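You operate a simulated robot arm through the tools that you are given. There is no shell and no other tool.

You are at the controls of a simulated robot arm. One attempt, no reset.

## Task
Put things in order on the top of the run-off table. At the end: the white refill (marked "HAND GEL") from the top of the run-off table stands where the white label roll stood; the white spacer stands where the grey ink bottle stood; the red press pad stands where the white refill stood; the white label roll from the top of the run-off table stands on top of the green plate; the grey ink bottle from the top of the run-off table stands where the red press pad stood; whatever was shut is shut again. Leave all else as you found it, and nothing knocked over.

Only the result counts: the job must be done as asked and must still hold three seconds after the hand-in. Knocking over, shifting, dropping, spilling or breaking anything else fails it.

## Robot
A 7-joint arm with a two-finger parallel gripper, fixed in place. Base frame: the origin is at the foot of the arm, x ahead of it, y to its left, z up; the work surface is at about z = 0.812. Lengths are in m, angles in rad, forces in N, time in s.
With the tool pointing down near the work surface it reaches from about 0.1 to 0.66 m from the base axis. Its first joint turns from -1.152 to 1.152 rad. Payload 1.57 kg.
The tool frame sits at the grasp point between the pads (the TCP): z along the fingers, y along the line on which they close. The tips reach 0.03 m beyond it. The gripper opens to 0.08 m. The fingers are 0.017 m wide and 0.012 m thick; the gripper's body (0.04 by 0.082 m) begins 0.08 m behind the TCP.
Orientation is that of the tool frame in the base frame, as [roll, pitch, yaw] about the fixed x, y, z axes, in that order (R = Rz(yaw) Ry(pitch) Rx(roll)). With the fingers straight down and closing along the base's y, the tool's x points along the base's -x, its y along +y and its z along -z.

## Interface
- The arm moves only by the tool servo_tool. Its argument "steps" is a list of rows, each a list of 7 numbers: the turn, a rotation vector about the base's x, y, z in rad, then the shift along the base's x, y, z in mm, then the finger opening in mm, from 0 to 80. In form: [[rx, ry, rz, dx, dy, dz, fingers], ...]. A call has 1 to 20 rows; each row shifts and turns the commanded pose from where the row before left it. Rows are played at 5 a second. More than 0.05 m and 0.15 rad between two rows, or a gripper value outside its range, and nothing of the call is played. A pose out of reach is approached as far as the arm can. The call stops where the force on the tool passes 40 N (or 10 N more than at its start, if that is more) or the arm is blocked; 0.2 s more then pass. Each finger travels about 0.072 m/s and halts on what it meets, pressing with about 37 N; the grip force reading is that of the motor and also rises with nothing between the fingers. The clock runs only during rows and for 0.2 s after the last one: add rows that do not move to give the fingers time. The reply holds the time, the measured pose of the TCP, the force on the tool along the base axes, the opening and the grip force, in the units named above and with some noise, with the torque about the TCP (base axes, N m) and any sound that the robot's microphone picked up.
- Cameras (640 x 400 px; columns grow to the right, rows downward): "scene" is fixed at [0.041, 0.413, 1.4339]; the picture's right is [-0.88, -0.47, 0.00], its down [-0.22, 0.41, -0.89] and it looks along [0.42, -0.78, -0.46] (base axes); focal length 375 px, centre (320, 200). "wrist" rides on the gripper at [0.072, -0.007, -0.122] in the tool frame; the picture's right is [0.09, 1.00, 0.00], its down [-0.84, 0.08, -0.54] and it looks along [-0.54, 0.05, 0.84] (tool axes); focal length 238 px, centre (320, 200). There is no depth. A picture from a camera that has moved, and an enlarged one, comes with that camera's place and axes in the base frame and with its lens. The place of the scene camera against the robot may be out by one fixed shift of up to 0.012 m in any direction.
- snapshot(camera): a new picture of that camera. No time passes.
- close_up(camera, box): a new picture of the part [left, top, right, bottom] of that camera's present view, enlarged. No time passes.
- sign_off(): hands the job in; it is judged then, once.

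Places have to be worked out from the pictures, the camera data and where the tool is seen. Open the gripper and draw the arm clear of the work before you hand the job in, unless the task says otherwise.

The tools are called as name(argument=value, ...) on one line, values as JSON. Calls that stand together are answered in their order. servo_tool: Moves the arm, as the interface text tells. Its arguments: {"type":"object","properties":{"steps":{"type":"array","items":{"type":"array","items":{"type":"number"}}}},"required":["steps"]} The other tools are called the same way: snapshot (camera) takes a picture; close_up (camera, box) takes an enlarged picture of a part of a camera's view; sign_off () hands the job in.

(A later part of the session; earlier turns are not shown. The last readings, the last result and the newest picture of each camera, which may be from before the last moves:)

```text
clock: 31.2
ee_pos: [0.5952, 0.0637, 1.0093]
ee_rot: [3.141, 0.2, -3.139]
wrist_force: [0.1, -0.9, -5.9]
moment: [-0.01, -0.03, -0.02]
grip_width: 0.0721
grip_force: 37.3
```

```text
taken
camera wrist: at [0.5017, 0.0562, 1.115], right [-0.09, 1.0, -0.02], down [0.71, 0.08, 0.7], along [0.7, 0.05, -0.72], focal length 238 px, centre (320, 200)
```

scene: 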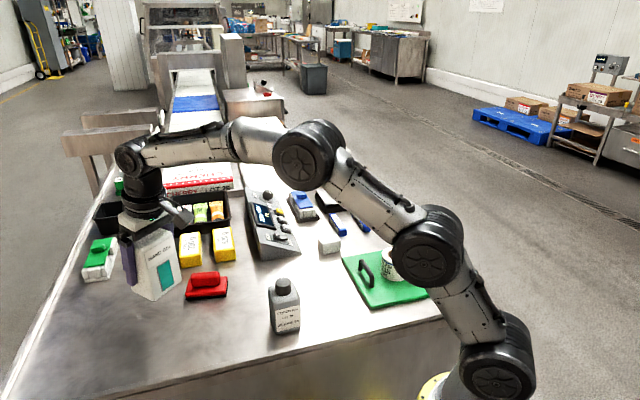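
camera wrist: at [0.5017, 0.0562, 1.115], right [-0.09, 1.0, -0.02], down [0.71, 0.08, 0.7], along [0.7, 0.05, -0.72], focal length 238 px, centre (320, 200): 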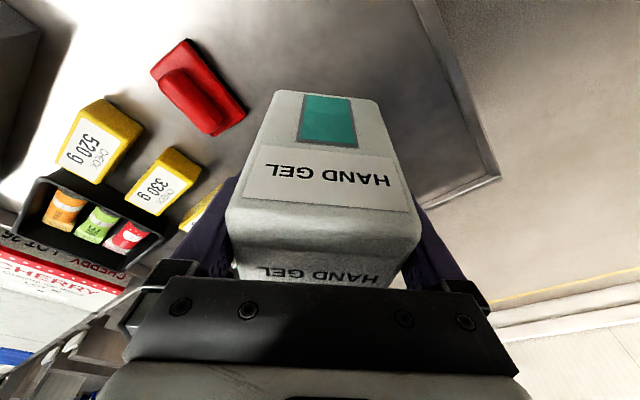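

Carry is stable. I move out to the roll's old place while lowering to z ≈ 0.92 and check the pose.

servo_tool(steps=[[0, 0, 0, 10, 2, -22, 40], [0, 0, 0, 18, 3.5, -22, 40], [0, 0, 0, 19, 3, -22, 40], [0, 0, 0, 19, 3, -22, 40], [0, 0, 0, 0, 0, 0, 40], [0, 0, 0, 0, 0, 0, 40]])

snapshot(camera="scene")

snapshot(camera="wrist")

```text
clock: 32.6
ee_pos: [0.6634, 0.0756, 0.9213]
ee_rot: [-3.141, 0.198, -3.14]
wrist_force: [-0.2, 0.7, -6.1]
moment: [0.04, -0.02, 0.0]
grip_width: 0.072
grip_force: 37.1
```

```text
taken
```

scene: 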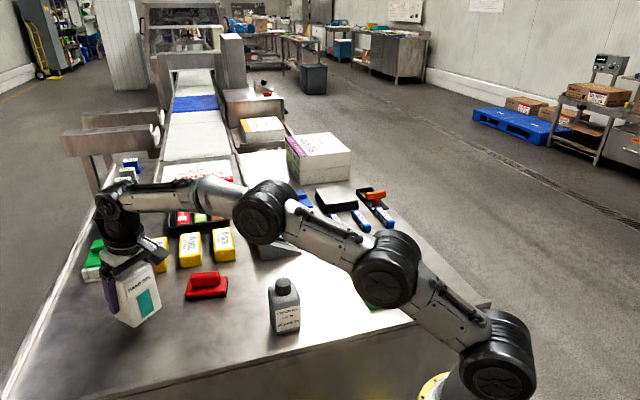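

```text
taken
camera wrist: at [0.5687, 0.0689, 1.0264], right [-0.09, 1.0, -0.02], down [0.71, 0.08, 0.7], along [0.7, 0.05, -0.72], focal length 238 px, centre (320, 200)
```

wrist: 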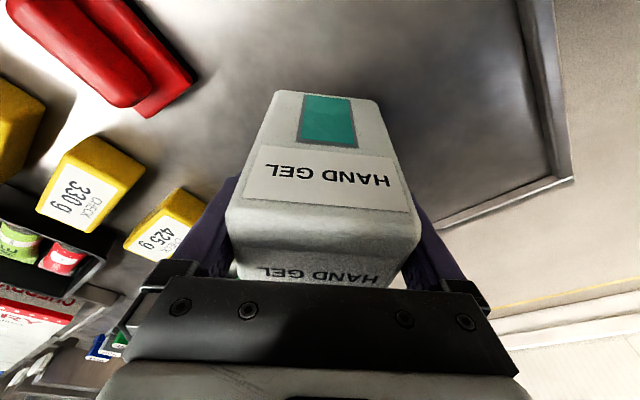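

Reached (0.663, 0.076, 0.921). I lower to about 6 mm above the surface, then in small steps.

servo_tool(steps=[[0, 0, 0, -1, 0, -14, 40], [0, 0, 0, 0, 0, -14, 40], [0, 0, 0, 0, 0, -12, 40], [0, 0, 0, 0, 0, 0, 40]])

servo_tool(steps=[[0, 0, 0, 0, 0, -2, 40], [0, 0, 0, 0, 0, -2, 40], [0, 0, 0, 0, 0, 0, 40]])

```text
clock: 33.6
ee_pos: [0.6631, 0.0752, 0.8799]
ee_rot: [-3.141, 0.199, 3.141]
wrist_force: [-0.3, -0.1, -4.6]
moment: [0.03, -0.04, 0.0]
grip_width: 0.0721
grip_force: 36.9
```

```text
clock: 34.4
ee_pos: [0.6628, 0.0746, 0.8772]
ee_rot: [-3.141, 0.199, -3.141]
wrist_force: [1.7, 0.3, -5.4]
moment: [-0.04, -0.01, -0.04]
grip_width: 0.072
grip_force: 36.8
```

No contact yet at z ≈ 0.877; I lower another 2 mm in 1 mm steps.

servo_tool(steps=[[0, 0, 0, 0, 0, -1, 40], [0, 0, 0, 0, 0, -1, 40], [0, 0, 0, 0, 0, 0, 40]])

```text
clock: 35.2
ee_pos: [0.6631, 0.0738, 0.8764]
ee_rot: [-3.141, 0.201, -3.141]
wrist_force: [-0.5, 0.3, -4.4]
moment: [-0.03, -0.06, -0.01]
grip_width: 0.0722
grip_force: 37.2
```

servo_tool(steps=[[0, 0, 0, 0, 0, -1, 40], [0, 0, 0, 0, 0, -0.5, 40], [0, 0, 0, 0, 0, 0, 40]])

close_up(camera="scene", box=[70, 220, 250, 350])

```text
clock: 36.0
ee_pos: [0.6645, 0.0746, 0.8749]
ee_rot: [3.142, 0.201, 3.141]
wrist_force: [-3.1, -1.1, 2.3]
moment: [-0.39, 0.36, -0.05]
grip_width: 0.0721
grip_force: 37.0
```

```text
3.08 times, centred on (160, 285) of scene
camera zoom: at [0.0409, 0.4129, 1.4339], right [-0.88, -0.47, 0.0], down [-0.22, 0.41, -0.89], along [0.42, -0.78, -0.46], focal length 1154 px, centre (812, -62)
```

zoom: 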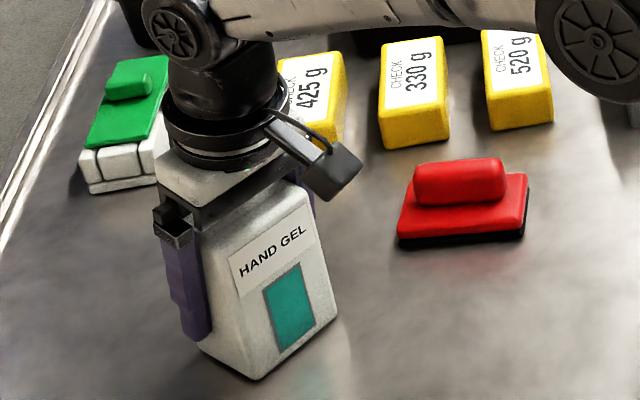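

The refill has touched down (load taken off, force now +2 N). I open the fingers slowly to the full 80 mm.

servo_tool(steps=[[0, 0, 0, 0, 0, 0, 66], [0, 0, 0, 0, 0, 0, 72], [0, 0, 0, 0, 0, 0, 76], [0, 0, 0, 0, 0, 0, 80], [0, 0, 0, 0, 0, 0, 80], [0, 0, 0, 0, 0, 0, 80]])

snapshot(camera="wrist")

close_up(camera="scene", box=[70, 220, 250, 350])

```text
clock: 37.4
ee_pos: [0.6637, 0.0748, 0.874]
ee_rot: [3.141, 0.201, -3.142]
wrist_force: [-0.1, 0.0, 0.3]
moment: [-0.02, -0.04, -0.03]
grip_width: 0.0798
grip_force: 0.1
```

```text
taken
camera wrist: at [0.5692, 0.0686, 0.9795], right [-0.09, 1.0, -0.02], down [0.71, 0.08, 0.7], along [0.7, 0.05, -0.72], focal length 238 px, centre (320, 200)
```

wrist: 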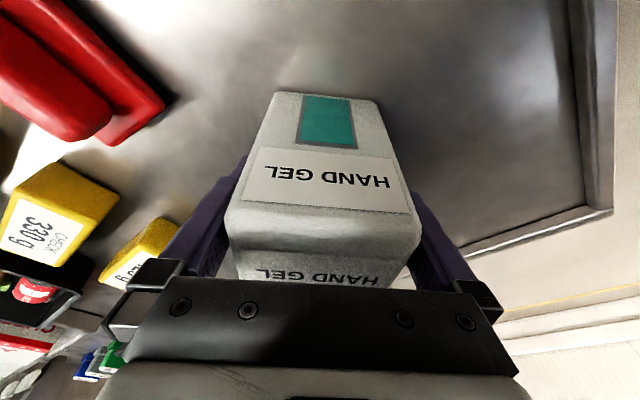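

```text
3.08 times, centred on (160, 285) of scene
camera zoom: at [0.041, 0.413, 1.4339], right [-0.88, -0.47, 0.0], down [-0.22, 0.41, -0.89], along [0.42, -0.78, -0.46], focal length 1154 px, centre (812, -62)
```

zoom: 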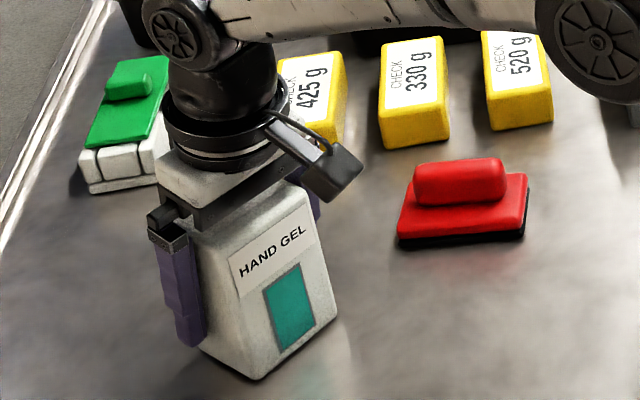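

The refill stands free. I rise straight up slowly until the tips clear its top.

servo_tool(steps=[[0, 0, 0, 0, 0, 8, 80], [0, 0, 0, 0, 0, 12, 80], [0, 0, 0, 0, 0, 14, 80], [0, 0, 0, 0, 0, 14, 80], [0, 0, 0, 0, 0, 14, 80], [0, 0, 0, 0, 0, 14, 80], [0, 0, 0, 0, 0, 14, 80], [0, 0, 0, 0, 0, 0, 80]])

snapshot(camera="wrist")

snapshot(camera="scene")

```text
clock: 39.2
ee_pos: [0.6627, 0.0743, 0.9649]
ee_rot: [-3.141, 0.199, -3.14]
wrist_force: [0.5, 0.7, 0.1]
moment: [-0.01, -0.04, 0.0]
grip_width: 0.0799
grip_force: 0.1
```

```text
taken
camera wrist: at [0.5689, 0.0679, 1.0709], right [-0.09, 1.0, -0.02], down [0.71, 0.08, 0.7], along [0.7, 0.05, -0.72], focal length 238 px, centre (320, 200)
```

wrist: 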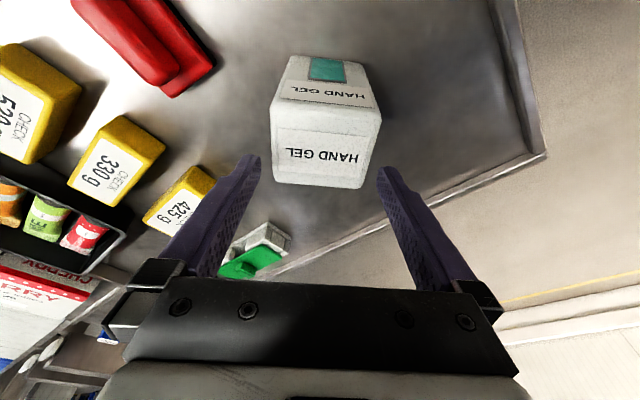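

```text
taken
```

scene: 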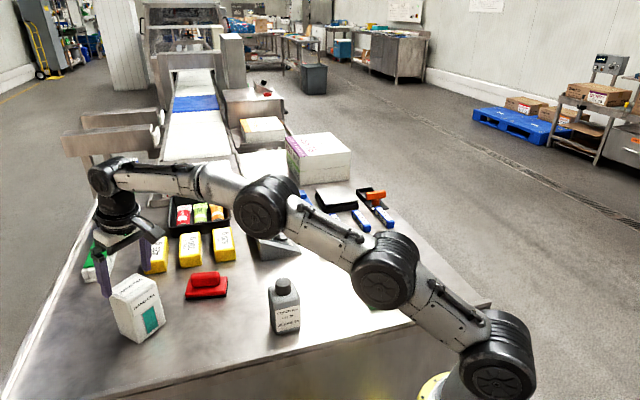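

The refill stands upright at the roll's old place. Next comes the press pad: I back off upward, undo the tilt and turn the hand +0.6 rad so the fingers line up across its ridge, for a close look.

servo_tool(steps=[[0, 0, 0, 0, 0, 20, 80], [0, 0.1, 0, -20, 0, 25, 80], [0, 0.1, 0, -25, -20, 20, 80], [0, 0, 0.12, -25, -35, 10, 80], [0, 0, 0.12, -20, -42, 0, 80], [0, 0, 0.12, -15, -42, 0, 80], [0, 0, 0.12, -10, -42, 0, 80], [0, 0, 0.12, 0, 0, 0, 80], [0, 0, 0, 0, 0, 0, 80]])

snapshot(camera="wrist")

snapshot(camera="scene")

```text
clock: 41.2
ee_pos: [0.5487, -0.1067, 1.0387]
ee_rot: [-3.141, 0.0, -2.54]
wrist_force: [0.6, 0.5, 0.1]
moment: [-0.01, 0.01, 0.02]
grip_width: 0.08
grip_force: 0.0
```

```text
taken
camera wrist: at [0.494, -0.1532, 1.1616], right [-0.64, 0.77, 0.0], down [0.65, 0.54, 0.54], along [0.42, 0.35, -0.84], focal length 238 px, centre (320, 200)
```

wrist: 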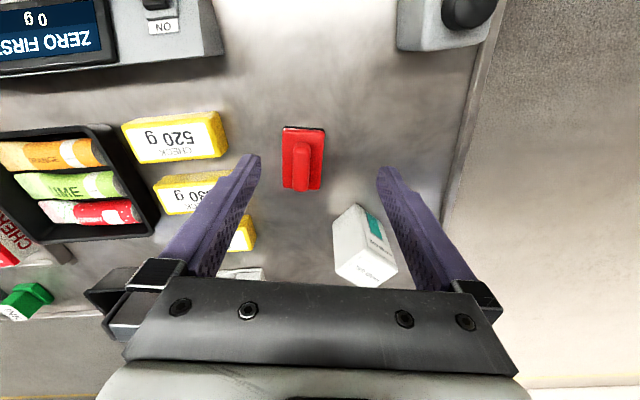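

```text
taken
```

scene: 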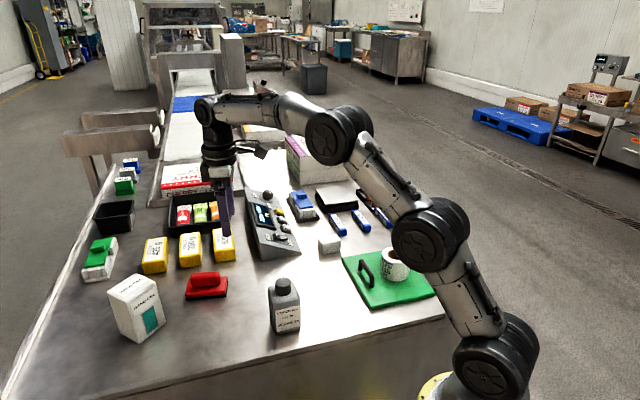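

close_up(camera="wrist", box=[260, 110, 350, 210])

close_up(camera="scene", box=[170, 255, 250, 310])

```text
4.00 times, centred on (305, 160) of wrist
camera zoom: at [0.494, -0.1532, 1.1616], right [-0.64, 0.77, 0.0], down [0.65, 0.54, 0.54], along [0.42, 0.35, -0.84], focal length 953 px, centre (380, 360)
```

zoom: 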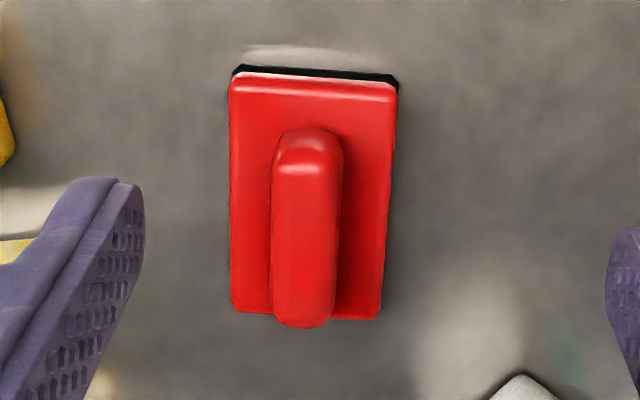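

```text
7.27 times, centred on (210, 282) of scene
camera zoom: at [0.041, 0.4129, 1.4339], right [-0.88, -0.47, 0.0], down [-0.22, 0.41, -0.89], along [0.42, -0.78, -0.46], focal length 2726 px, centre (1120, -400)
```

zoom: 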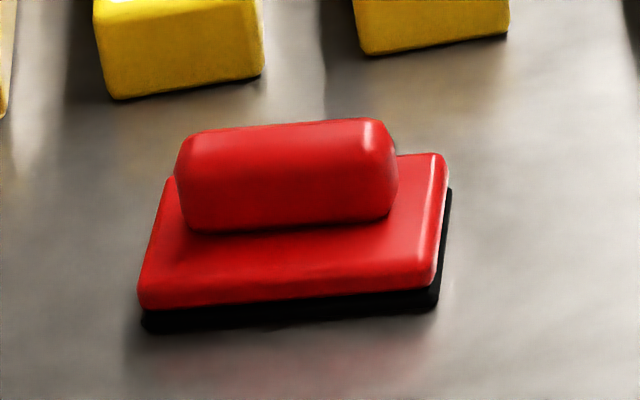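

The pad's centre is at about (0.6235, -0.080), its ridge runs at angle ≈ 0.62 rad, about 0.021 m wide with its top near z = 0.855; the base plate top is near 0.829. I move over it, lowering to z ≈ 0.95, fingers at 50 mm.

servo_tool(steps=[[0, 0, 0.02, 20, 7, -20, 80], [0, 0, 0, 20, 7, -25, 70], [0, 0, 0, 18, 7, -25, 60], [0, 0, 0, 16.6, 6.2, -20, 50], [0, 0, 0, 0, 0, 0, 50], [0, 0, 0, 0, 0, 0, 50]])

snapshot(camera="wrist")

snapshot(camera="scene")

```text
clock: 42.6
ee_pos: [0.6233, -0.0795, 0.9481]
ee_rot: [-3.141, 0.0, -2.523]
wrist_force: [-0.8, -0.7, 0.0]
moment: [0.02, -0.05, -0.04]
grip_width: 0.0501
grip_force: 0.0
```

```text
taken
camera wrist: at [0.5693, -0.1267, 1.0706], right [-0.65, 0.76, 0.0], down [0.64, 0.55, 0.54], along [0.41, 0.35, -0.84], focal length 238 px, centre (320, 200)
```

wrist: 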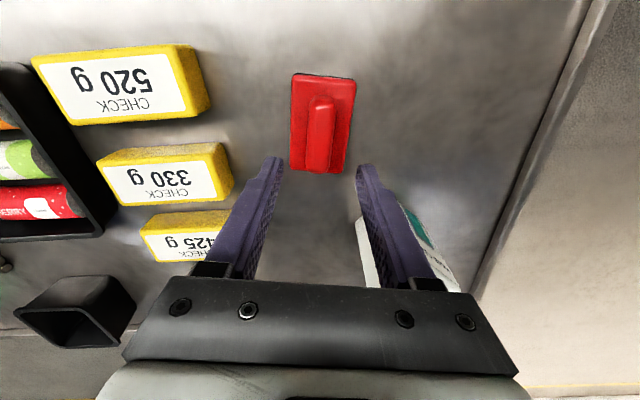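

```text
taken
```

scene: 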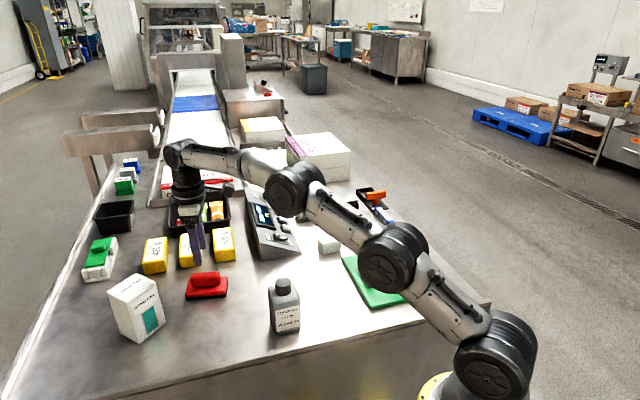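

Aligned to within a millimetre across the ridge. I lower to TCP z ≈ 0.865, tips about 5 mm above the base plate of the pad.

servo_tool(steps=[[0, 0, 0, 0, 0, -20, 50], [0, 0, 0, 0, 0, -20, 50], [0, 0, 0, 0, 0, -20, 50], [0, 0, 0, 0, 0, -15, 50], [0, 0, 0, 0, 0, -8, 50], [0, 0, 0, 0, 0, 0, 50]])

snapshot(camera="wrist")

close_up(camera="scene", box=[150, 200, 270, 310])

```text
clock: 44.0
ee_pos: [0.6232, -0.0786, 0.8648]
ee_rot: [3.141, 0.0, -2.519]
wrist_force: [0.2, 0.4, -0.3]
moment: [0.01, 0.03, 0.0]
grip_width: 0.0501
grip_force: 0.2
```

```text
taken
camera wrist: at [0.5689, -0.1262, 0.9873], right [-0.65, 0.76, 0.0], down [0.64, 0.55, 0.54], along [0.41, 0.35, -0.84], focal length 238 px, centre (320, 200)
```

wrist: 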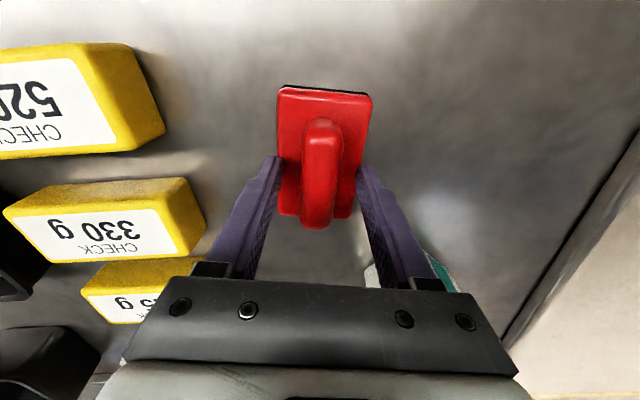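

```text
3.64 times, centred on (210, 255) of scene
camera zoom: at [0.041, 0.413, 1.4339], right [-0.88, -0.47, 0.0], down [-0.22, 0.41, -0.89], along [0.42, -0.78, -0.46], focal length 1363 px, centre (720, 0)
```

zoom: 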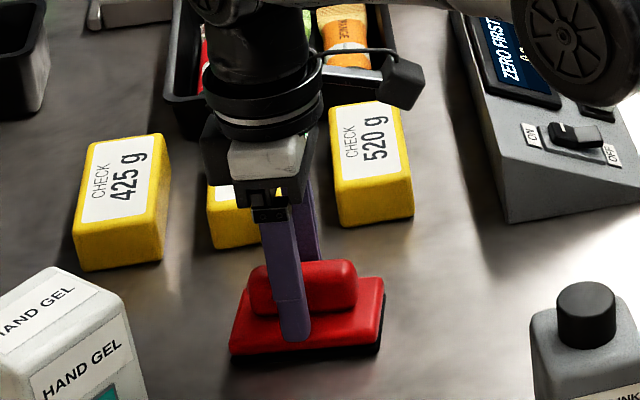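

The fingers straddle the ridge above the base plate. I close on the ridge.

servo_tool(steps=[[0, 0, 0, 0, 0, 0, 36], [0, 0, 0, 0, 0, 0, 24], [0, 0, 0, 0, 0, 0, 12], [0, 0, 0, 0, 0, 0, 5], [0, 0, 0, 0, 0, 0, 5]])

snapshot(camera="wrist")

```text
clock: 45.2
ee_pos: [0.6232, -0.0798, 0.8647]
ee_rot: [3.14, 0.002, -2.52]
wrist_force: [0.8, -0.7, 0.2]
moment: [-0.04, 0.05, 0.01]
grip_width: 0.0233
grip_force: 35.6
```

```text
taken
camera wrist: at [0.5689, -0.1263, 0.9876], right [-0.65, 0.76, 0.0], down [0.64, 0.55, 0.54], along [0.41, 0.35, -0.84], focal length 238 px, centre (320, 200)
```

wrist: 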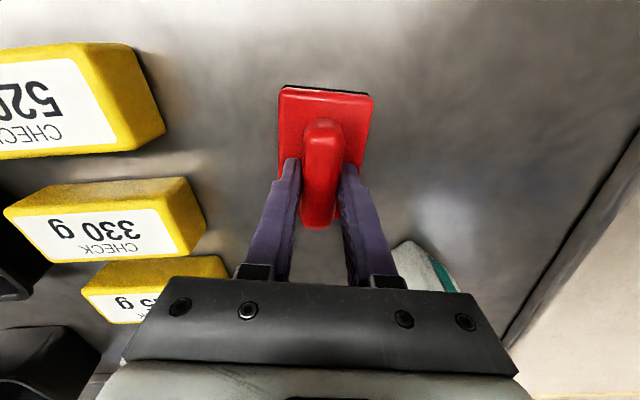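

The ridge is held (23 mm, 36 N). I lift the pad straight up and carry it, without turning, toward the refill's old place, since its present angle lies parallel to the scale's edge there.

servo_tool(steps=[[0, 0, 0, 0, 0, 8, 5], [0, 0, 0, 0, 0, 18, 5], [0, 0, 0, 0, 0, 30, 5], [0, 0, 0, 0, 0, 34, 5], [0, 0, 0, -27.6, -22.8, 0, 5], [0, 0, 0, -27.6, -22.8, 0, 5], [0, 0, 0, -27.6, -22.8, 0, 5], [0, 0, 0, -27.6, -22.8, 0, 5], [0, 0, 0, -27.6, -22.8, 0, 5], [0, 0, 0, 0, 0, 0, 5]])

snapshot(camera="wrist")

snapshot(camera="scene")

```text
clock: 47.4
ee_pos: [0.4823, -0.1917, 0.9562]
ee_rot: [3.141, 0.002, -2.521]
wrist_force: [-0.3, 0.6, -1.8]
moment: [0.01, 0.03, 0.02]
grip_width: 0.023
grip_force: 35.8
```

```text
taken
camera wrist: at [0.4286, -0.2384, 1.0776], right [-0.65, 0.76, 0.0], down [0.64, 0.55, 0.54], along [0.41, 0.35, -0.84], focal length 238 px, centre (320, 200)
```

wrist: 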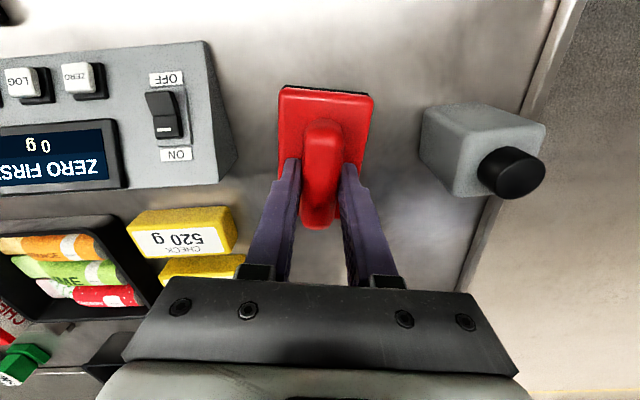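

```text
taken
```

scene: 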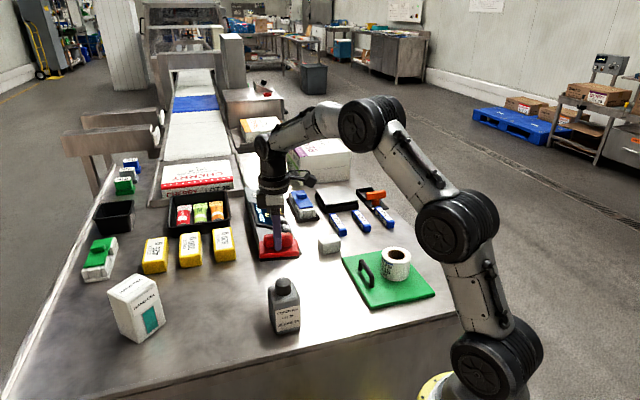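

The pad hangs level over the refill's old place. I trim by a few millimetres and lower to just above the surface.

servo_tool(steps=[[0, 0, 0, 2.5, -2.5, -20, 5], [0, 0, 0, 0, 0, -25, 5], [0, 0, 0, 0, 0, -25, 5], [0, 0, 0, 0, 0, -16, 5], [0, 0, 0, 0, 0, 0, 5]])

servo_tool(steps=[[0, 0, 0, 0, 0, -2, 5], [0, 0, 0, 0, 0, -1.5, 5], [0, 0, 0, 0, 0, 0, 5]])

```text
clock: 48.6
ee_pos: [0.4856, -0.1969, 0.8695]
ee_rot: [-3.141, 0.0, -2.52]
wrist_force: [1.0, -0.3, -1.2]
moment: [0.02, -0.04, 0.04]
grip_width: 0.0233
grip_force: 35.5
```

```text
clock: 49.4
ee_pos: [0.4849, -0.1951, 0.8674]
ee_rot: [-3.141, 0.0, -2.522]
wrist_force: [0.4, 0.0, -2.4]
moment: [-0.02, -0.02, -0.01]
grip_width: 0.0235
grip_force: 35.6
```

servo_tool(steps=[[0, 0, 0, 0, 0, -1, 5], [0, 0, 0, 0, 0, -1, 5], [0, 0, 0, 0, 0, 0, 5]])

```text
clock: 50.2
ee_pos: [0.4865, -0.197, 0.8662]
ee_rot: [-3.14, 0.0, -2.519]
wrist_force: [-1.9, 1.0, 6.7]
moment: [-0.05, 0.38, -0.05]
grip_width: 0.0233
grip_force: 35.7
```

Touch-down felt (+6.7 N). I ease up half a millimetre and open the fingers to 50 mm.

servo_tool(steps=[[0, 0, 0, 0, 0, 0.5, 5], [0, 0, 0, 0, 0, 0, 20], [0, 0, 0, 0, 0, 0, 28], [0, 0, 0, 0, 0, 0, 38], [0, 0, 0, 0, 0, 0, 50], [0, 0, 0, 0, 0, 0, 50]])

snapshot(camera="wrist")

close_up(camera="scene", box=[220, 180, 360, 300])

```text
clock: 51.6
ee_pos: [0.4864, -0.1953, 0.8649]
ee_rot: [3.141, 0.0, -2.521]
wrist_force: [0.1, -0.5, 0.7]
moment: [0.03, -0.03, 0.0]
grip_width: 0.0502
grip_force: 0.0
```

```text
taken
camera wrist: at [0.4325, -0.2429, 0.987], right [-0.65, 0.76, 0.0], down [0.64, 0.55, 0.54], along [0.41, 0.35, -0.84], focal length 238 px, centre (320, 200)
```

wrist: 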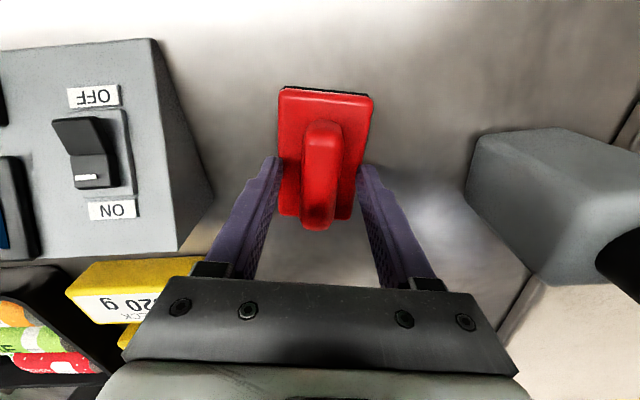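

```text
3.33 times, centred on (290, 240) of scene
camera zoom: at [0.041, 0.413, 1.4339], right [-0.88, -0.47, 0.0], down [-0.22, 0.41, -0.89], along [0.42, -0.78, -0.46], focal length 1250 px, centre (420, 67)
```

zoom: 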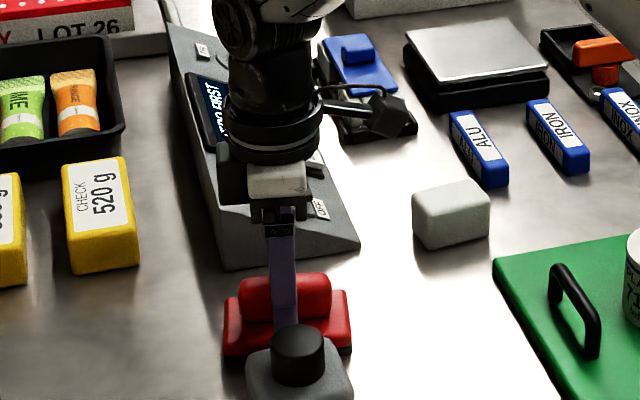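

The pad stands at the refill's old place. I rise, then move to a viewpoint for the ink bottle, turning the hand back.

servo_tool(steps=[[0, 0, 0, 0, 0, 12, 50], [0, 0, 0, 0, 0, 30, 50], [0, 0, 0, 0, 0, 45, 60], [0, 0, 0, 0, 0, 45, 70], [0, 0, 0, 0, 0, 45, 80], [0, 0, -0.12, -30, 25, 10, 80], [0, 0, -0.12, -30, 25, 10, 80], [0, 0, -0.12, -30, 25, 0, 80], [0, 0, -0.12, -30, 25, 0, 80], [0, 0, -0.12, -20, 15, 0, 80], [0, 0, 0, 0, 0, 0, 80]])

snapshot(camera="wrist")

snapshot(camera="scene")

```text
clock: 54.0
ee_pos: [0.3479, -0.0827, 1.0627]
ee_rot: [3.141, 0.0, -3.123]
wrist_force: [-0.4, -0.1, 0.3]
moment: [0.01, -0.03, 0.02]
grip_width: 0.0798
grip_force: 0.0
```

```text
taken
camera wrist: at [0.276, -0.0893, 1.1849], right [-0.11, 0.99, 0.0], down [0.84, 0.09, 0.54], along [0.54, 0.06, -0.84], focal length 238 px, centre (320, 200)
```

wrist: 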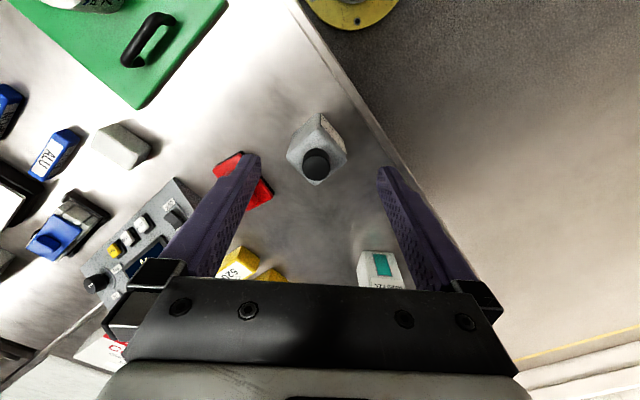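

```text
taken
```

scene: 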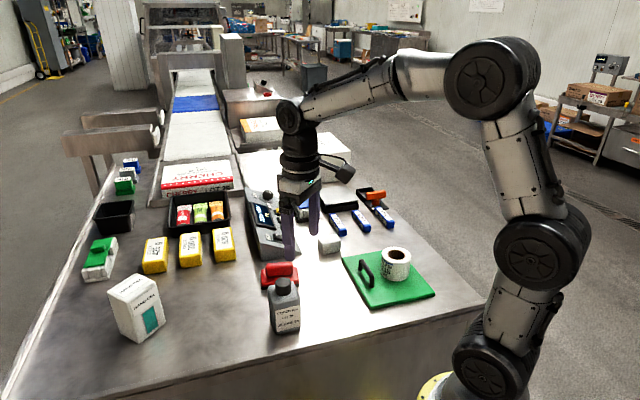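

close_up(camera="wrist", box=[270, 95, 370, 200])

close_up(camera="scene", box=[240, 250, 340, 350])

```text
3.81 times, centred on (320, 148) of wrist
camera zoom: at [0.276, -0.0893, 1.1849], right [-0.11, 0.99, 0.0], down [0.84, 0.09, 0.54], along [0.54, 0.06, -0.84], focal length 908 px, centre (320, 400)
```

zoom: 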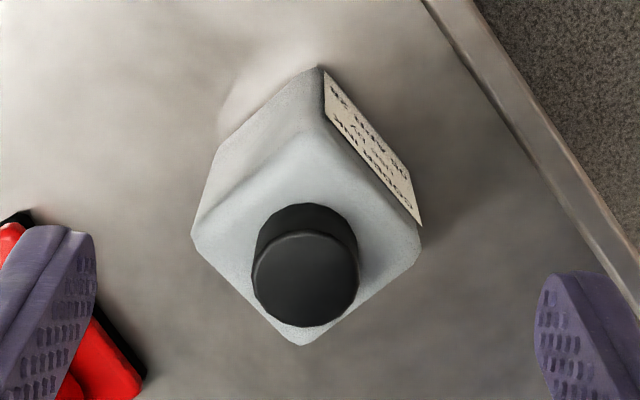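

```text
4.00 times, centred on (290, 300) of scene
camera zoom: at [0.041, 0.413, 1.4339], right [-0.88, -0.47, 0.0], down [-0.22, 0.41, -0.89], along [0.42, -0.78, -0.46], focal length 1500 px, centre (440, -200)
```

zoom: 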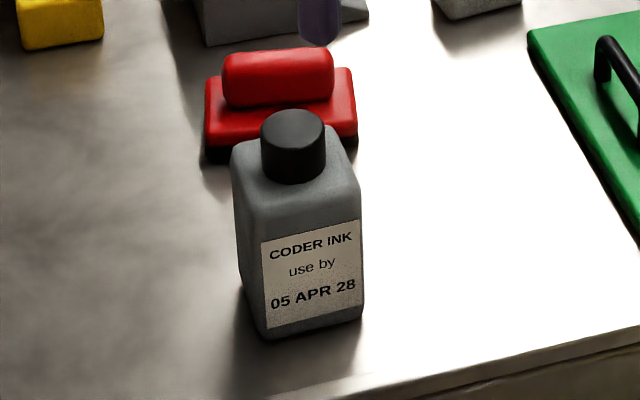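

The ink bottle is about 0.057 m square, centred at about (0.400, -0.080), faces at angle 0.84 / -0.73 rad, shoulder near z = 0.89 and cap top near 0.922. I turn the hand -0.75 rad so it closes square on two faces, and come over it with the tips above the cap.

servo_tool(steps=[[0, 0, -0.125, 9, 0, -10, 80], [0, 0, -0.125, 9, 0, -10, 80], [0, 0, -0.125, 9, 0, -15, 80], [0, 0, -0.125, 9, 0, -15, 80], [0, 0, -0.125, 8, 0, -15, 80], [0, 0, -0.125, 8, 0.5, -15, 80], [0, 0, 0, 0, 0, 0, 80], [0, 0, 0, 0, 0, 0, 80]])

snapshot(camera="wrist")

close_up(camera="wrist", box=[220, 60, 420, 220])

snapshot(camera="scene")

```text
clock: 55.8
ee_pos: [0.3997, -0.0812, 0.9827]
ee_rot: [-3.141, 0.0, 2.412]
wrist_force: [0.0, -0.4, -0.1]
moment: [0.0, -0.03, 0.0]
grip_width: 0.08
grip_force: 0.0
```

```text
taken
camera wrist: at [0.3423, -0.0378, 1.1044], right [0.6, 0.8, 0.0], down [0.68, -0.5, 0.54], along [0.44, -0.32, -0.84], focal length 238 px, centre (320, 200)
```

wrist: 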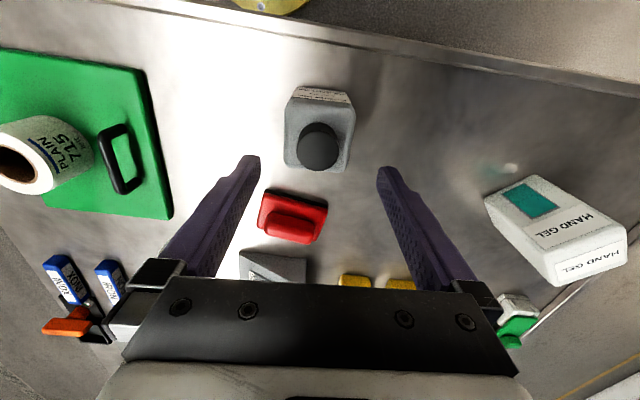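

```text
2.50 times, centred on (320, 140) of wrist
camera zoom: at [0.3423, -0.0378, 1.1044], right [0.6, 0.8, 0.0], down [0.68, -0.5, 0.54], along [0.44, -0.32, -0.84], focal length 596 px, centre (320, 350)
```

zoom: 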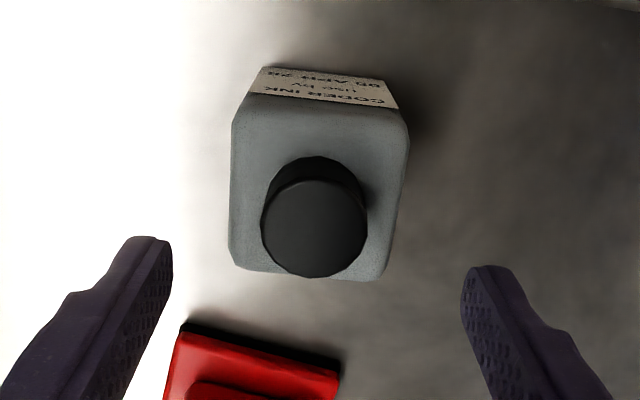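

```text
taken
```

scene: 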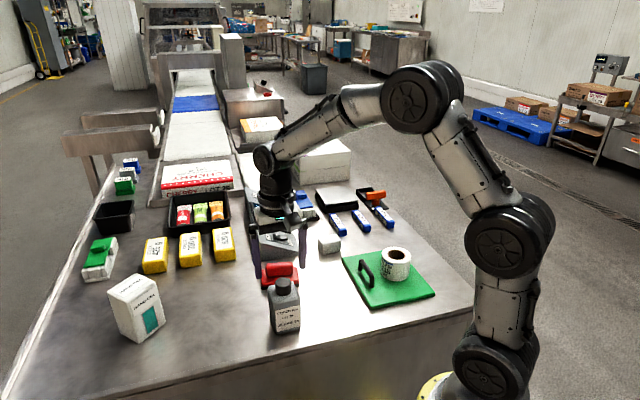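

The hand is square to the bottle, 2-3 mm off laterally. I correct that and descend to TCP z ≈ 0.867 around the bottle body.

servo_tool(steps=[[0, 0, 0, -1.7, -2, -10, 80], [0, 0, 0, 0, 0, -20, 80], [0, 0, 0, 0, 0, -20, 80], [0, 0, 0, 0, 0, -20, 80], [0, 0, 0, 0, 0, -18, 80], [0, 0, 0, 0, 0, -16, 80], [0, 0, 0, 0, 0, -12, 80], [0, 0, 0, 0, 0, 0, 80]])

snapshot(camera="wrist")

close_up(camera="scene", box=[220, 180, 360, 350])

```text
clock: 57.6
ee_pos: [0.3965, -0.0823, 0.8643]
ee_rot: [-3.139, 0.0, 2.412]
wrist_force: [-0.5, -1.0, 0.0]
moment: [0.0, -0.04, 0.0]
grip_width: 0.0798
grip_force: 0.0
```

```text
taken
camera wrist: at [0.3391, -0.0402, 0.987], right [0.6, 0.8, 0.0], down [0.68, -0.5, 0.54], along [0.44, -0.32, -0.84], focal length 238 px, centre (320, 200)
```

wrist: 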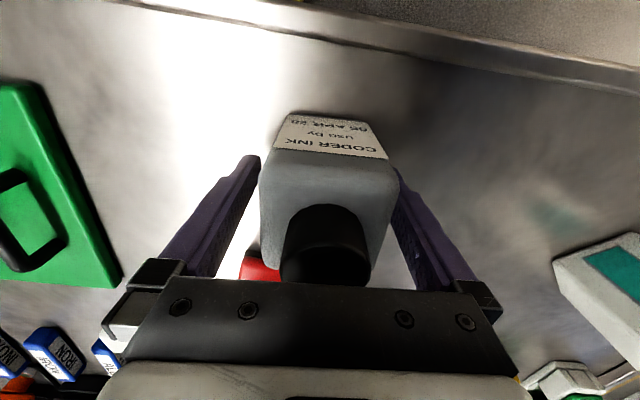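

```text
2.35 times, centred on (290, 265) of scene
camera zoom: at [0.041, 0.413, 1.4339], right [-0.88, -0.47, 0.0], down [-0.22, 0.41, -0.89], along [0.42, -0.78, -0.46], focal length 882 px, centre (391, 47)
```

zoom: 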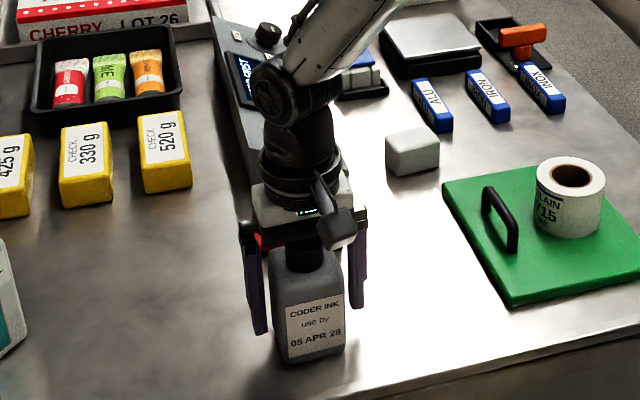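

close_up(camera="wrist", box=[230, 100, 430, 290])

```text
2.11 times, centred on (330, 195) of wrist
camera zoom: at [0.3391, -0.0402, 0.987], right [0.6, 0.8, 0.0], down [0.68, -0.5, 0.54], along [0.44, -0.32, -0.84], focal length 502 px, centre (299, 210)
```

zoom: 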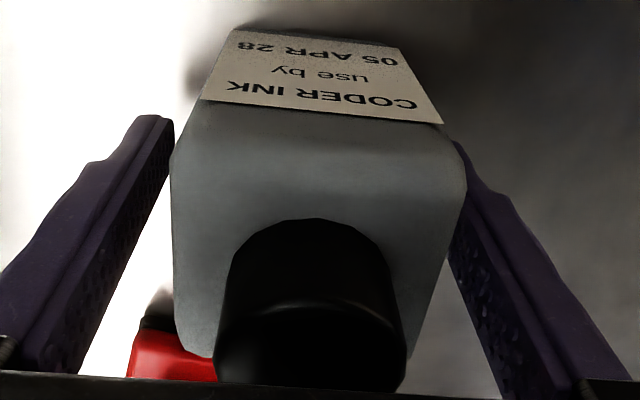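

The bottle sits about 2 mm toward the right finger, still clear on both sides. I centre by 2 mm and close.

servo_tool(steps=[[0, 0, 0, 1.3, 1.5, 0, 80], [0, 0, 0, 0, 0, 0, 70], [0, 0, 0, 0, 0, 0, 62], [0, 0, 0, 0, 0, 0, 54], [0, 0, 0, 0, 0, 0, 46], [0, 0, 0, 0, 0, 0, 38], [0, 0, 0, 0, 0, 0, 38]])

snapshot(camera="wrist")

```text
clock: 59.2
ee_pos: [0.3995, -0.082, 0.8658]
ee_rot: [3.141, 0.001, 2.412]
wrist_force: [0.9, 0.5, 0.2]
moment: [0.05, 0.06, -0.02]
grip_width: 0.0598
grip_force: 37.5
```

```text
taken
camera wrist: at [0.3404, -0.0382, 0.9876], right [0.6, 0.8, 0.0], down [0.68, -0.5, 0.54], along [0.44, -0.32, -0.84], focal length 238 px, centre (320, 200)
```

wrist: 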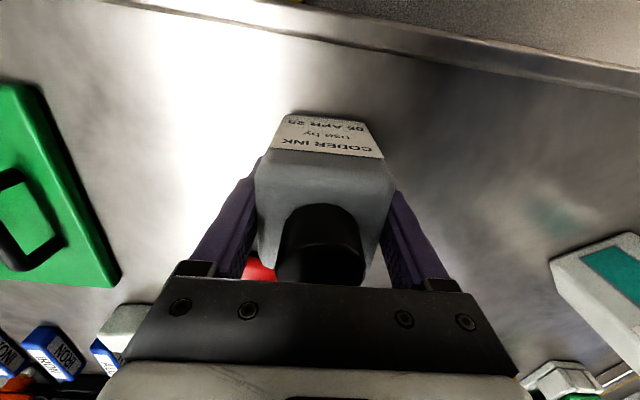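

The bottle is gripped (59.8 mm, 37 N). I lift it straight up and carry it out along y ≈ -0.08 toward the pad's old place.

servo_tool(steps=[[0, 0, 0, 0, 0, 6, 38], [0, 0, 0, 0, 0, 14, 38], [0, 0, 0, 0, 0, 25, 38], [0, 0, 0, 0, 0, 30, 38], [0, 0, 0, 30, 0, 0, 38], [0, 0, 0, 38, 0, 0, 38], [0, 0, 0, 38, 0.5, 0, 38], [0, 0, 0, 38, 0.5, 0, 38], [0, 0, 0, 38, 0, 0, 38], [0, 0, 0, 38, 0, 0, 38], [0, 0, 0, 0, 0, 0, 38]])

snapshot(camera="wrist")

snapshot(camera="scene")

```text
clock: 61.6
ee_pos: [0.6192, -0.0808, 0.9405]
ee_rot: [-3.14, -0.002, 2.412]
wrist_force: [0.0, 0.2, -3.5]
moment: [-0.01, 0.03, -0.03]
grip_width: 0.0598
grip_force: 37.2
```

```text
taken
camera wrist: at [0.5622, -0.0369, 1.0621], right [0.6, 0.8, 0.0], down [0.68, -0.5, 0.54], along [0.43, -0.32, -0.84], focal length 238 px, centre (320, 200)
```

wrist: 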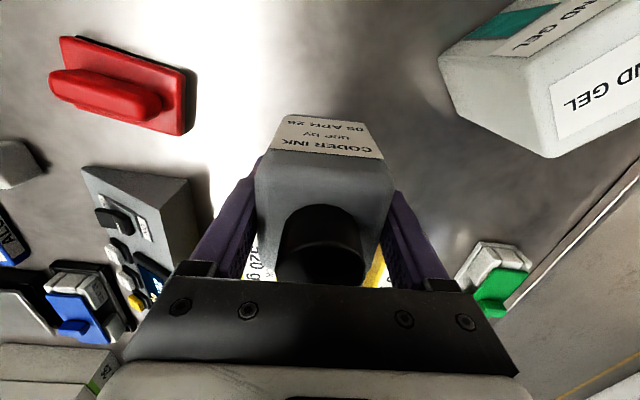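

```text
taken
```

scene: 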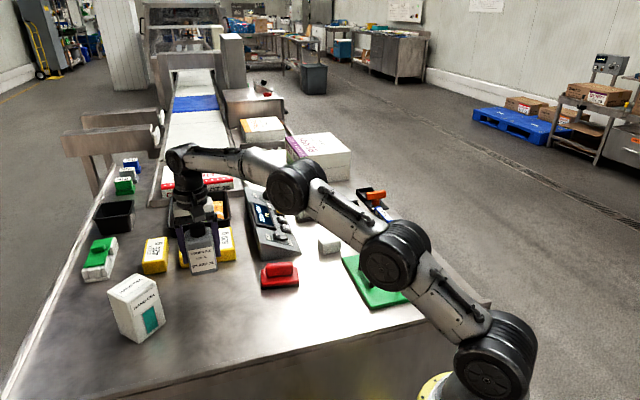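

The bottle is over the pad's old place, 2 mm short. I trim and lower to just above the surface, then feel for contact.

servo_tool(steps=[[0, 0, 0, 2, -0.5, -18, 38], [0, 0, 0, 0, 0, -20, 38], [0, 0, 0, 0, 0, -20, 38], [0, 0, 0, 0, 0, -12, 38], [0, 0, 0, 0, 0, 0, 38]])

servo_tool(steps=[[0, 0, 0, 0, 0, -1.5, 38], [0, 0, 0, 0, 0, -1, 38], [0, 0, 0, 0, 0, 0, 38]])

```text
clock: 62.8
ee_pos: [0.6219, -0.0805, 0.8701]
ee_rot: [3.142, 0.0, 2.411]
wrist_force: [0.1, -0.2, -3.5]
moment: [0.0, -0.04, 0.01]
grip_width: 0.0599
grip_force: 36.8
```

```text
clock: 63.6
ee_pos: [0.6208, -0.0807, 0.8681]
ee_rot: [3.141, 0.0, 2.413]
wrist_force: [0.3, -0.2, -3.2]
moment: [-0.02, -0.03, 0.01]
grip_width: 0.0598
grip_force: 37.2
```

servo_tool(steps=[[0, 0, 0, 0, 0, -1, 38], [0, 0, 0, 0, 0, -1, 38], [0, 0, 0, 0, 0, 0, 38]])

```text
clock: 64.4
ee_pos: [0.6223, -0.0798, 0.8671]
ee_rot: [-3.141, -0.001, 2.414]
wrist_force: [-0.3, 0.2, -3.1]
moment: [0.0, 0.03, 0.02]
grip_width: 0.0598
grip_force: 37.0
```

Still hanging free (-3 N). I go down another 1.5 mm.

servo_tool(steps=[[0, 0, 0, 0, 0, -1, 38], [0, 0, 0, 0, 0, -0.5, 38], [0, 0, 0, 0, 0, 0, 38]])

```text
clock: 65.2
ee_pos: [0.6205, -0.081, 0.8666]
ee_rot: [3.14, 0.002, 2.412]
wrist_force: [2.4, 0.1, 1.5]
moment: [-0.01, 0.13, 0.0]
grip_width: 0.0597
grip_force: 37.3
```

The bottle has touched down (force from -3 to +1.5 N). I open slowly and check.

servo_tool(steps=[[0, 0, 0, 0, 0, 0, 54], [0, 0, 0, 0, 0, 0, 60], [0, 0, 0, 0, 0, 0, 66], [0, 0, 0, 0, 0, 0, 73], [0, 0, 0, 0, 0, 0, 80], [0, 0, 0, 0, 0, 0, 80]])

snapshot(camera="wrist")

close_up(camera="scene", box=[90, 190, 310, 350])

```text
clock: 66.6
ee_pos: [0.6205, -0.0799, 0.8639]
ee_rot: [3.14, -0.001, 2.413]
wrist_force: [0.1, 0.3, -0.7]
moment: [0.03, -0.02, 0.02]
grip_width: 0.0799
grip_force: 0.1
```

```text
taken
camera wrist: at [0.5633, -0.0373, 0.9868], right [0.6, 0.8, 0.0], down [0.68, -0.5, 0.54], along [0.44, -0.32, -0.84], focal length 238 px, centre (320, 200)
```

wrist: 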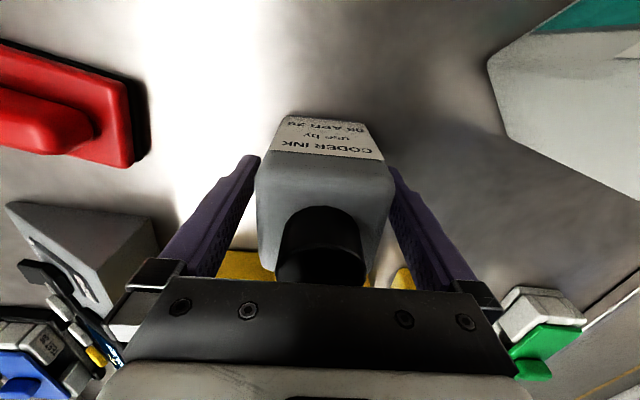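

```text
2.50 times, centred on (200, 270) of scene
camera zoom: at [0.041, 0.413, 1.4339], right [-0.88, -0.47, 0.0], down [-0.22, 0.41, -0.89], along [0.42, -0.78, -0.46], focal length 937 px, centre (620, 25)
```

zoom: 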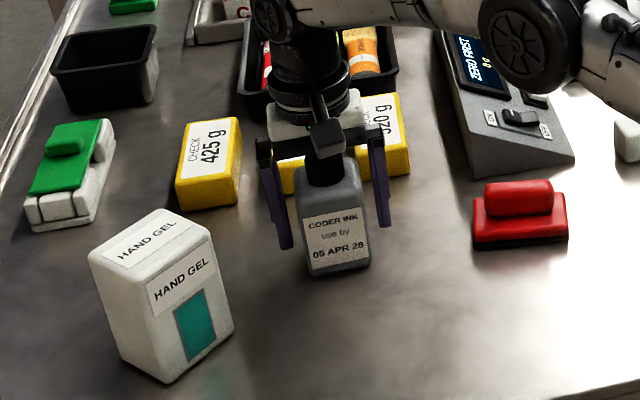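

The bottle stands free. I rise straight up, then move over toward the spacer for a close look; the hand's yaw already points that way.

servo_tool(steps=[[0, 0, 0, 0, 0, 10, 80], [0, 0, 0, 0, 0, 25, 80], [0, 0, 0, 0, 0, 35, 80], [0, 0, 0, 0, 0, 35, 80], [0, 0, 0, -30, -20, 20, 80], [0, 0, 0, -34, -30, 15, 80], [0, 0, 0, -34, -30, 10, 80], [0, 0, 0, -34, -32, 0, 80], [0, 0, 0, -34, -32, 0, 80], [0, 0, 0, -34, -32, 0, 80], [0, 0, 0, -30, -34, 0, 80], [0, 0, 0, 0, 0, 0, 80]])

snapshot(camera="wrist")

snapshot(camera="scene")

```text
clock: 69.2
ee_pos: [0.3884, -0.2902, 1.0141]
ee_rot: [3.141, 0.001, 2.412]
wrist_force: [0.7, -0.7, 0.1]
moment: [-0.01, -0.01, -0.03]
grip_width: 0.0799
grip_force: 0.1
```

```text
taken
camera wrist: at [0.3316, -0.2462, 1.1358], right [0.59, 0.8, 0.0], down [0.68, -0.5, 0.54], along [0.44, -0.32, -0.84], focal length 238 px, centre (320, 200)
```

wrist: 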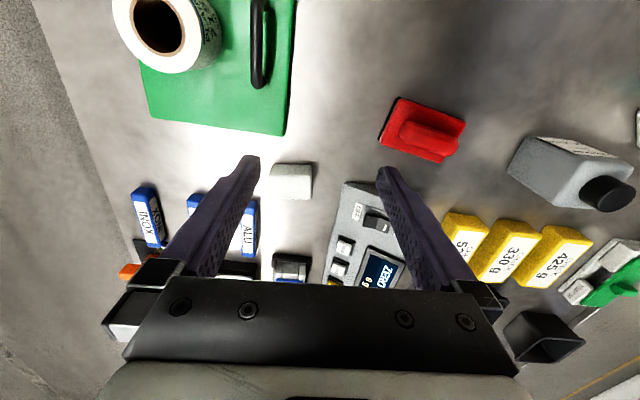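

```text
taken
```

scene: 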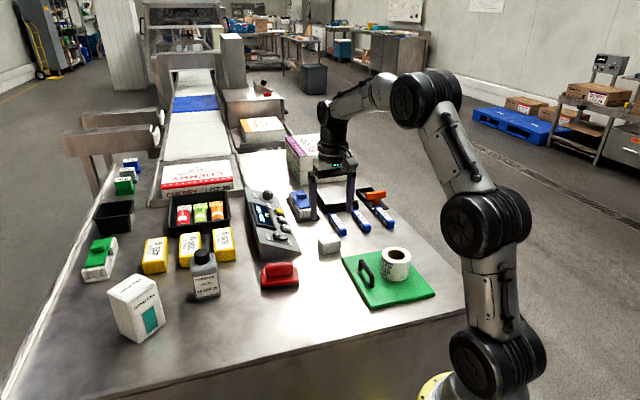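

close_up(camera="wrist", box=[230, 130, 380, 230])

close_up(camera="scene", box=[290, 210, 390, 280])

```text
4.00 times, centred on (305, 180) of wrist
camera zoom: at [0.3316, -0.2462, 1.1358], right [0.59, 0.8, 0.0], down [0.68, -0.5, 0.54], along [0.44, -0.32, -0.84], focal length 953 px, centre (380, 280)
```

zoom: 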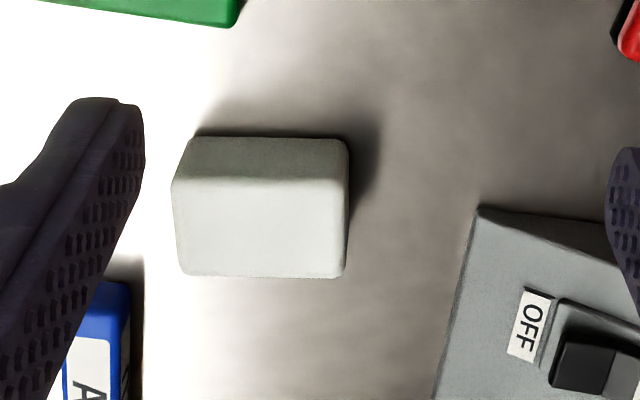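

```text
5.71 times, centred on (340, 245) of scene
camera zoom: at [0.041, 0.4129, 1.4339], right [-0.88, -0.47, 0.0], down [-0.22, 0.41, -0.89], along [0.42, -0.78, -0.46], focal length 2142 px, centre (206, -57)
```

zoom: 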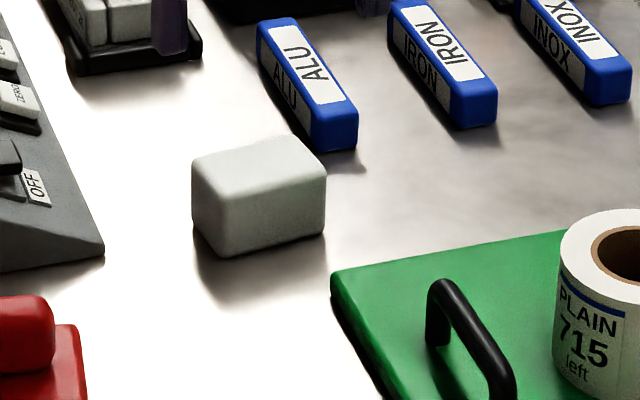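

The spacer is about 0.059 × 0.037 × 0.037 m, centred at (0.439, -0.377), long side at angle ≈ 0.91 rad; the scale and the ALU bar are 20 mm or more from where the fingers will go. I move over it at z ≈ 0.92 with 72 mm opening, turning +0.07 rad.

servo_tool(steps=[[0, 0, 0.0175, 12.3, -22, -20, 78], [0, 0, 0.0175, 12.3, -22, -22, 76], [0, 0, 0.0175, 12.3, -22, -24, 74], [0, 0, 0.0175, 12.4, -22, -24, 72], [0, 0, 0, 0, 0, 0, 72], [0, 0, 0, 0, 0, 0, 72]])

snapshot(camera="wrist")

close_up(camera="wrist", box=[220, 80, 420, 240])

```text
clock: 70.6
ee_pos: [0.4415, -0.3763, 0.9244]
ee_rot: [3.14, 0.001, 2.481]
wrist_force: [0.0, -0.3, 0.5]
moment: [0.0, 0.0, -0.02]
grip_width: 0.072
grip_force: 0.0
```

```text
taken
camera wrist: at [0.3798, -0.3384, 1.047], right [0.54, 0.84, 0.0], down [0.71, -0.45, 0.54], along [0.46, -0.29, -0.84], focal length 238 px, centre (320, 200)
```

wrist: 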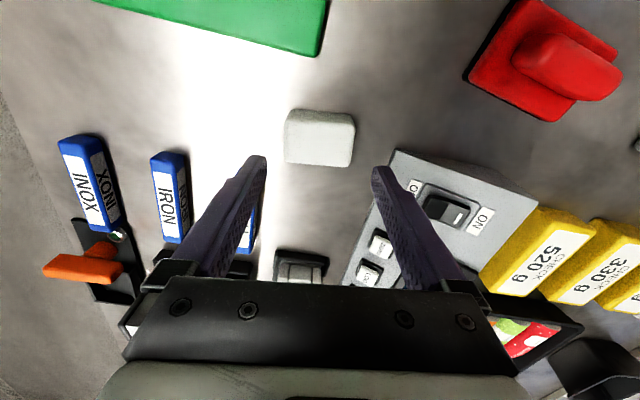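

```text
2.50 times, centred on (320, 160) of wrist
camera zoom: at [0.3798, -0.3384, 1.047], right [0.54, 0.84, 0.0], down [0.71, -0.45, 0.54], along [0.46, -0.29, -0.84], focal length 596 px, centre (320, 300)
```

zoom: 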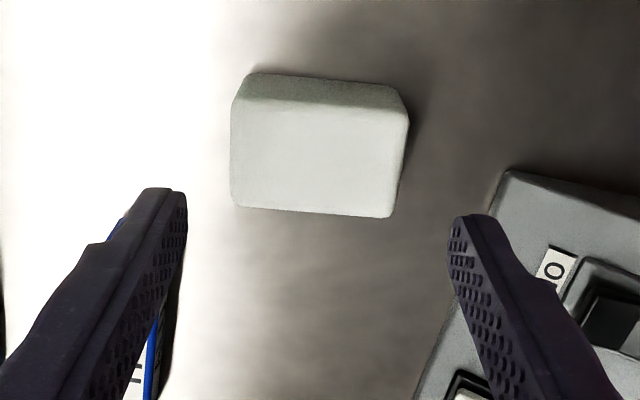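

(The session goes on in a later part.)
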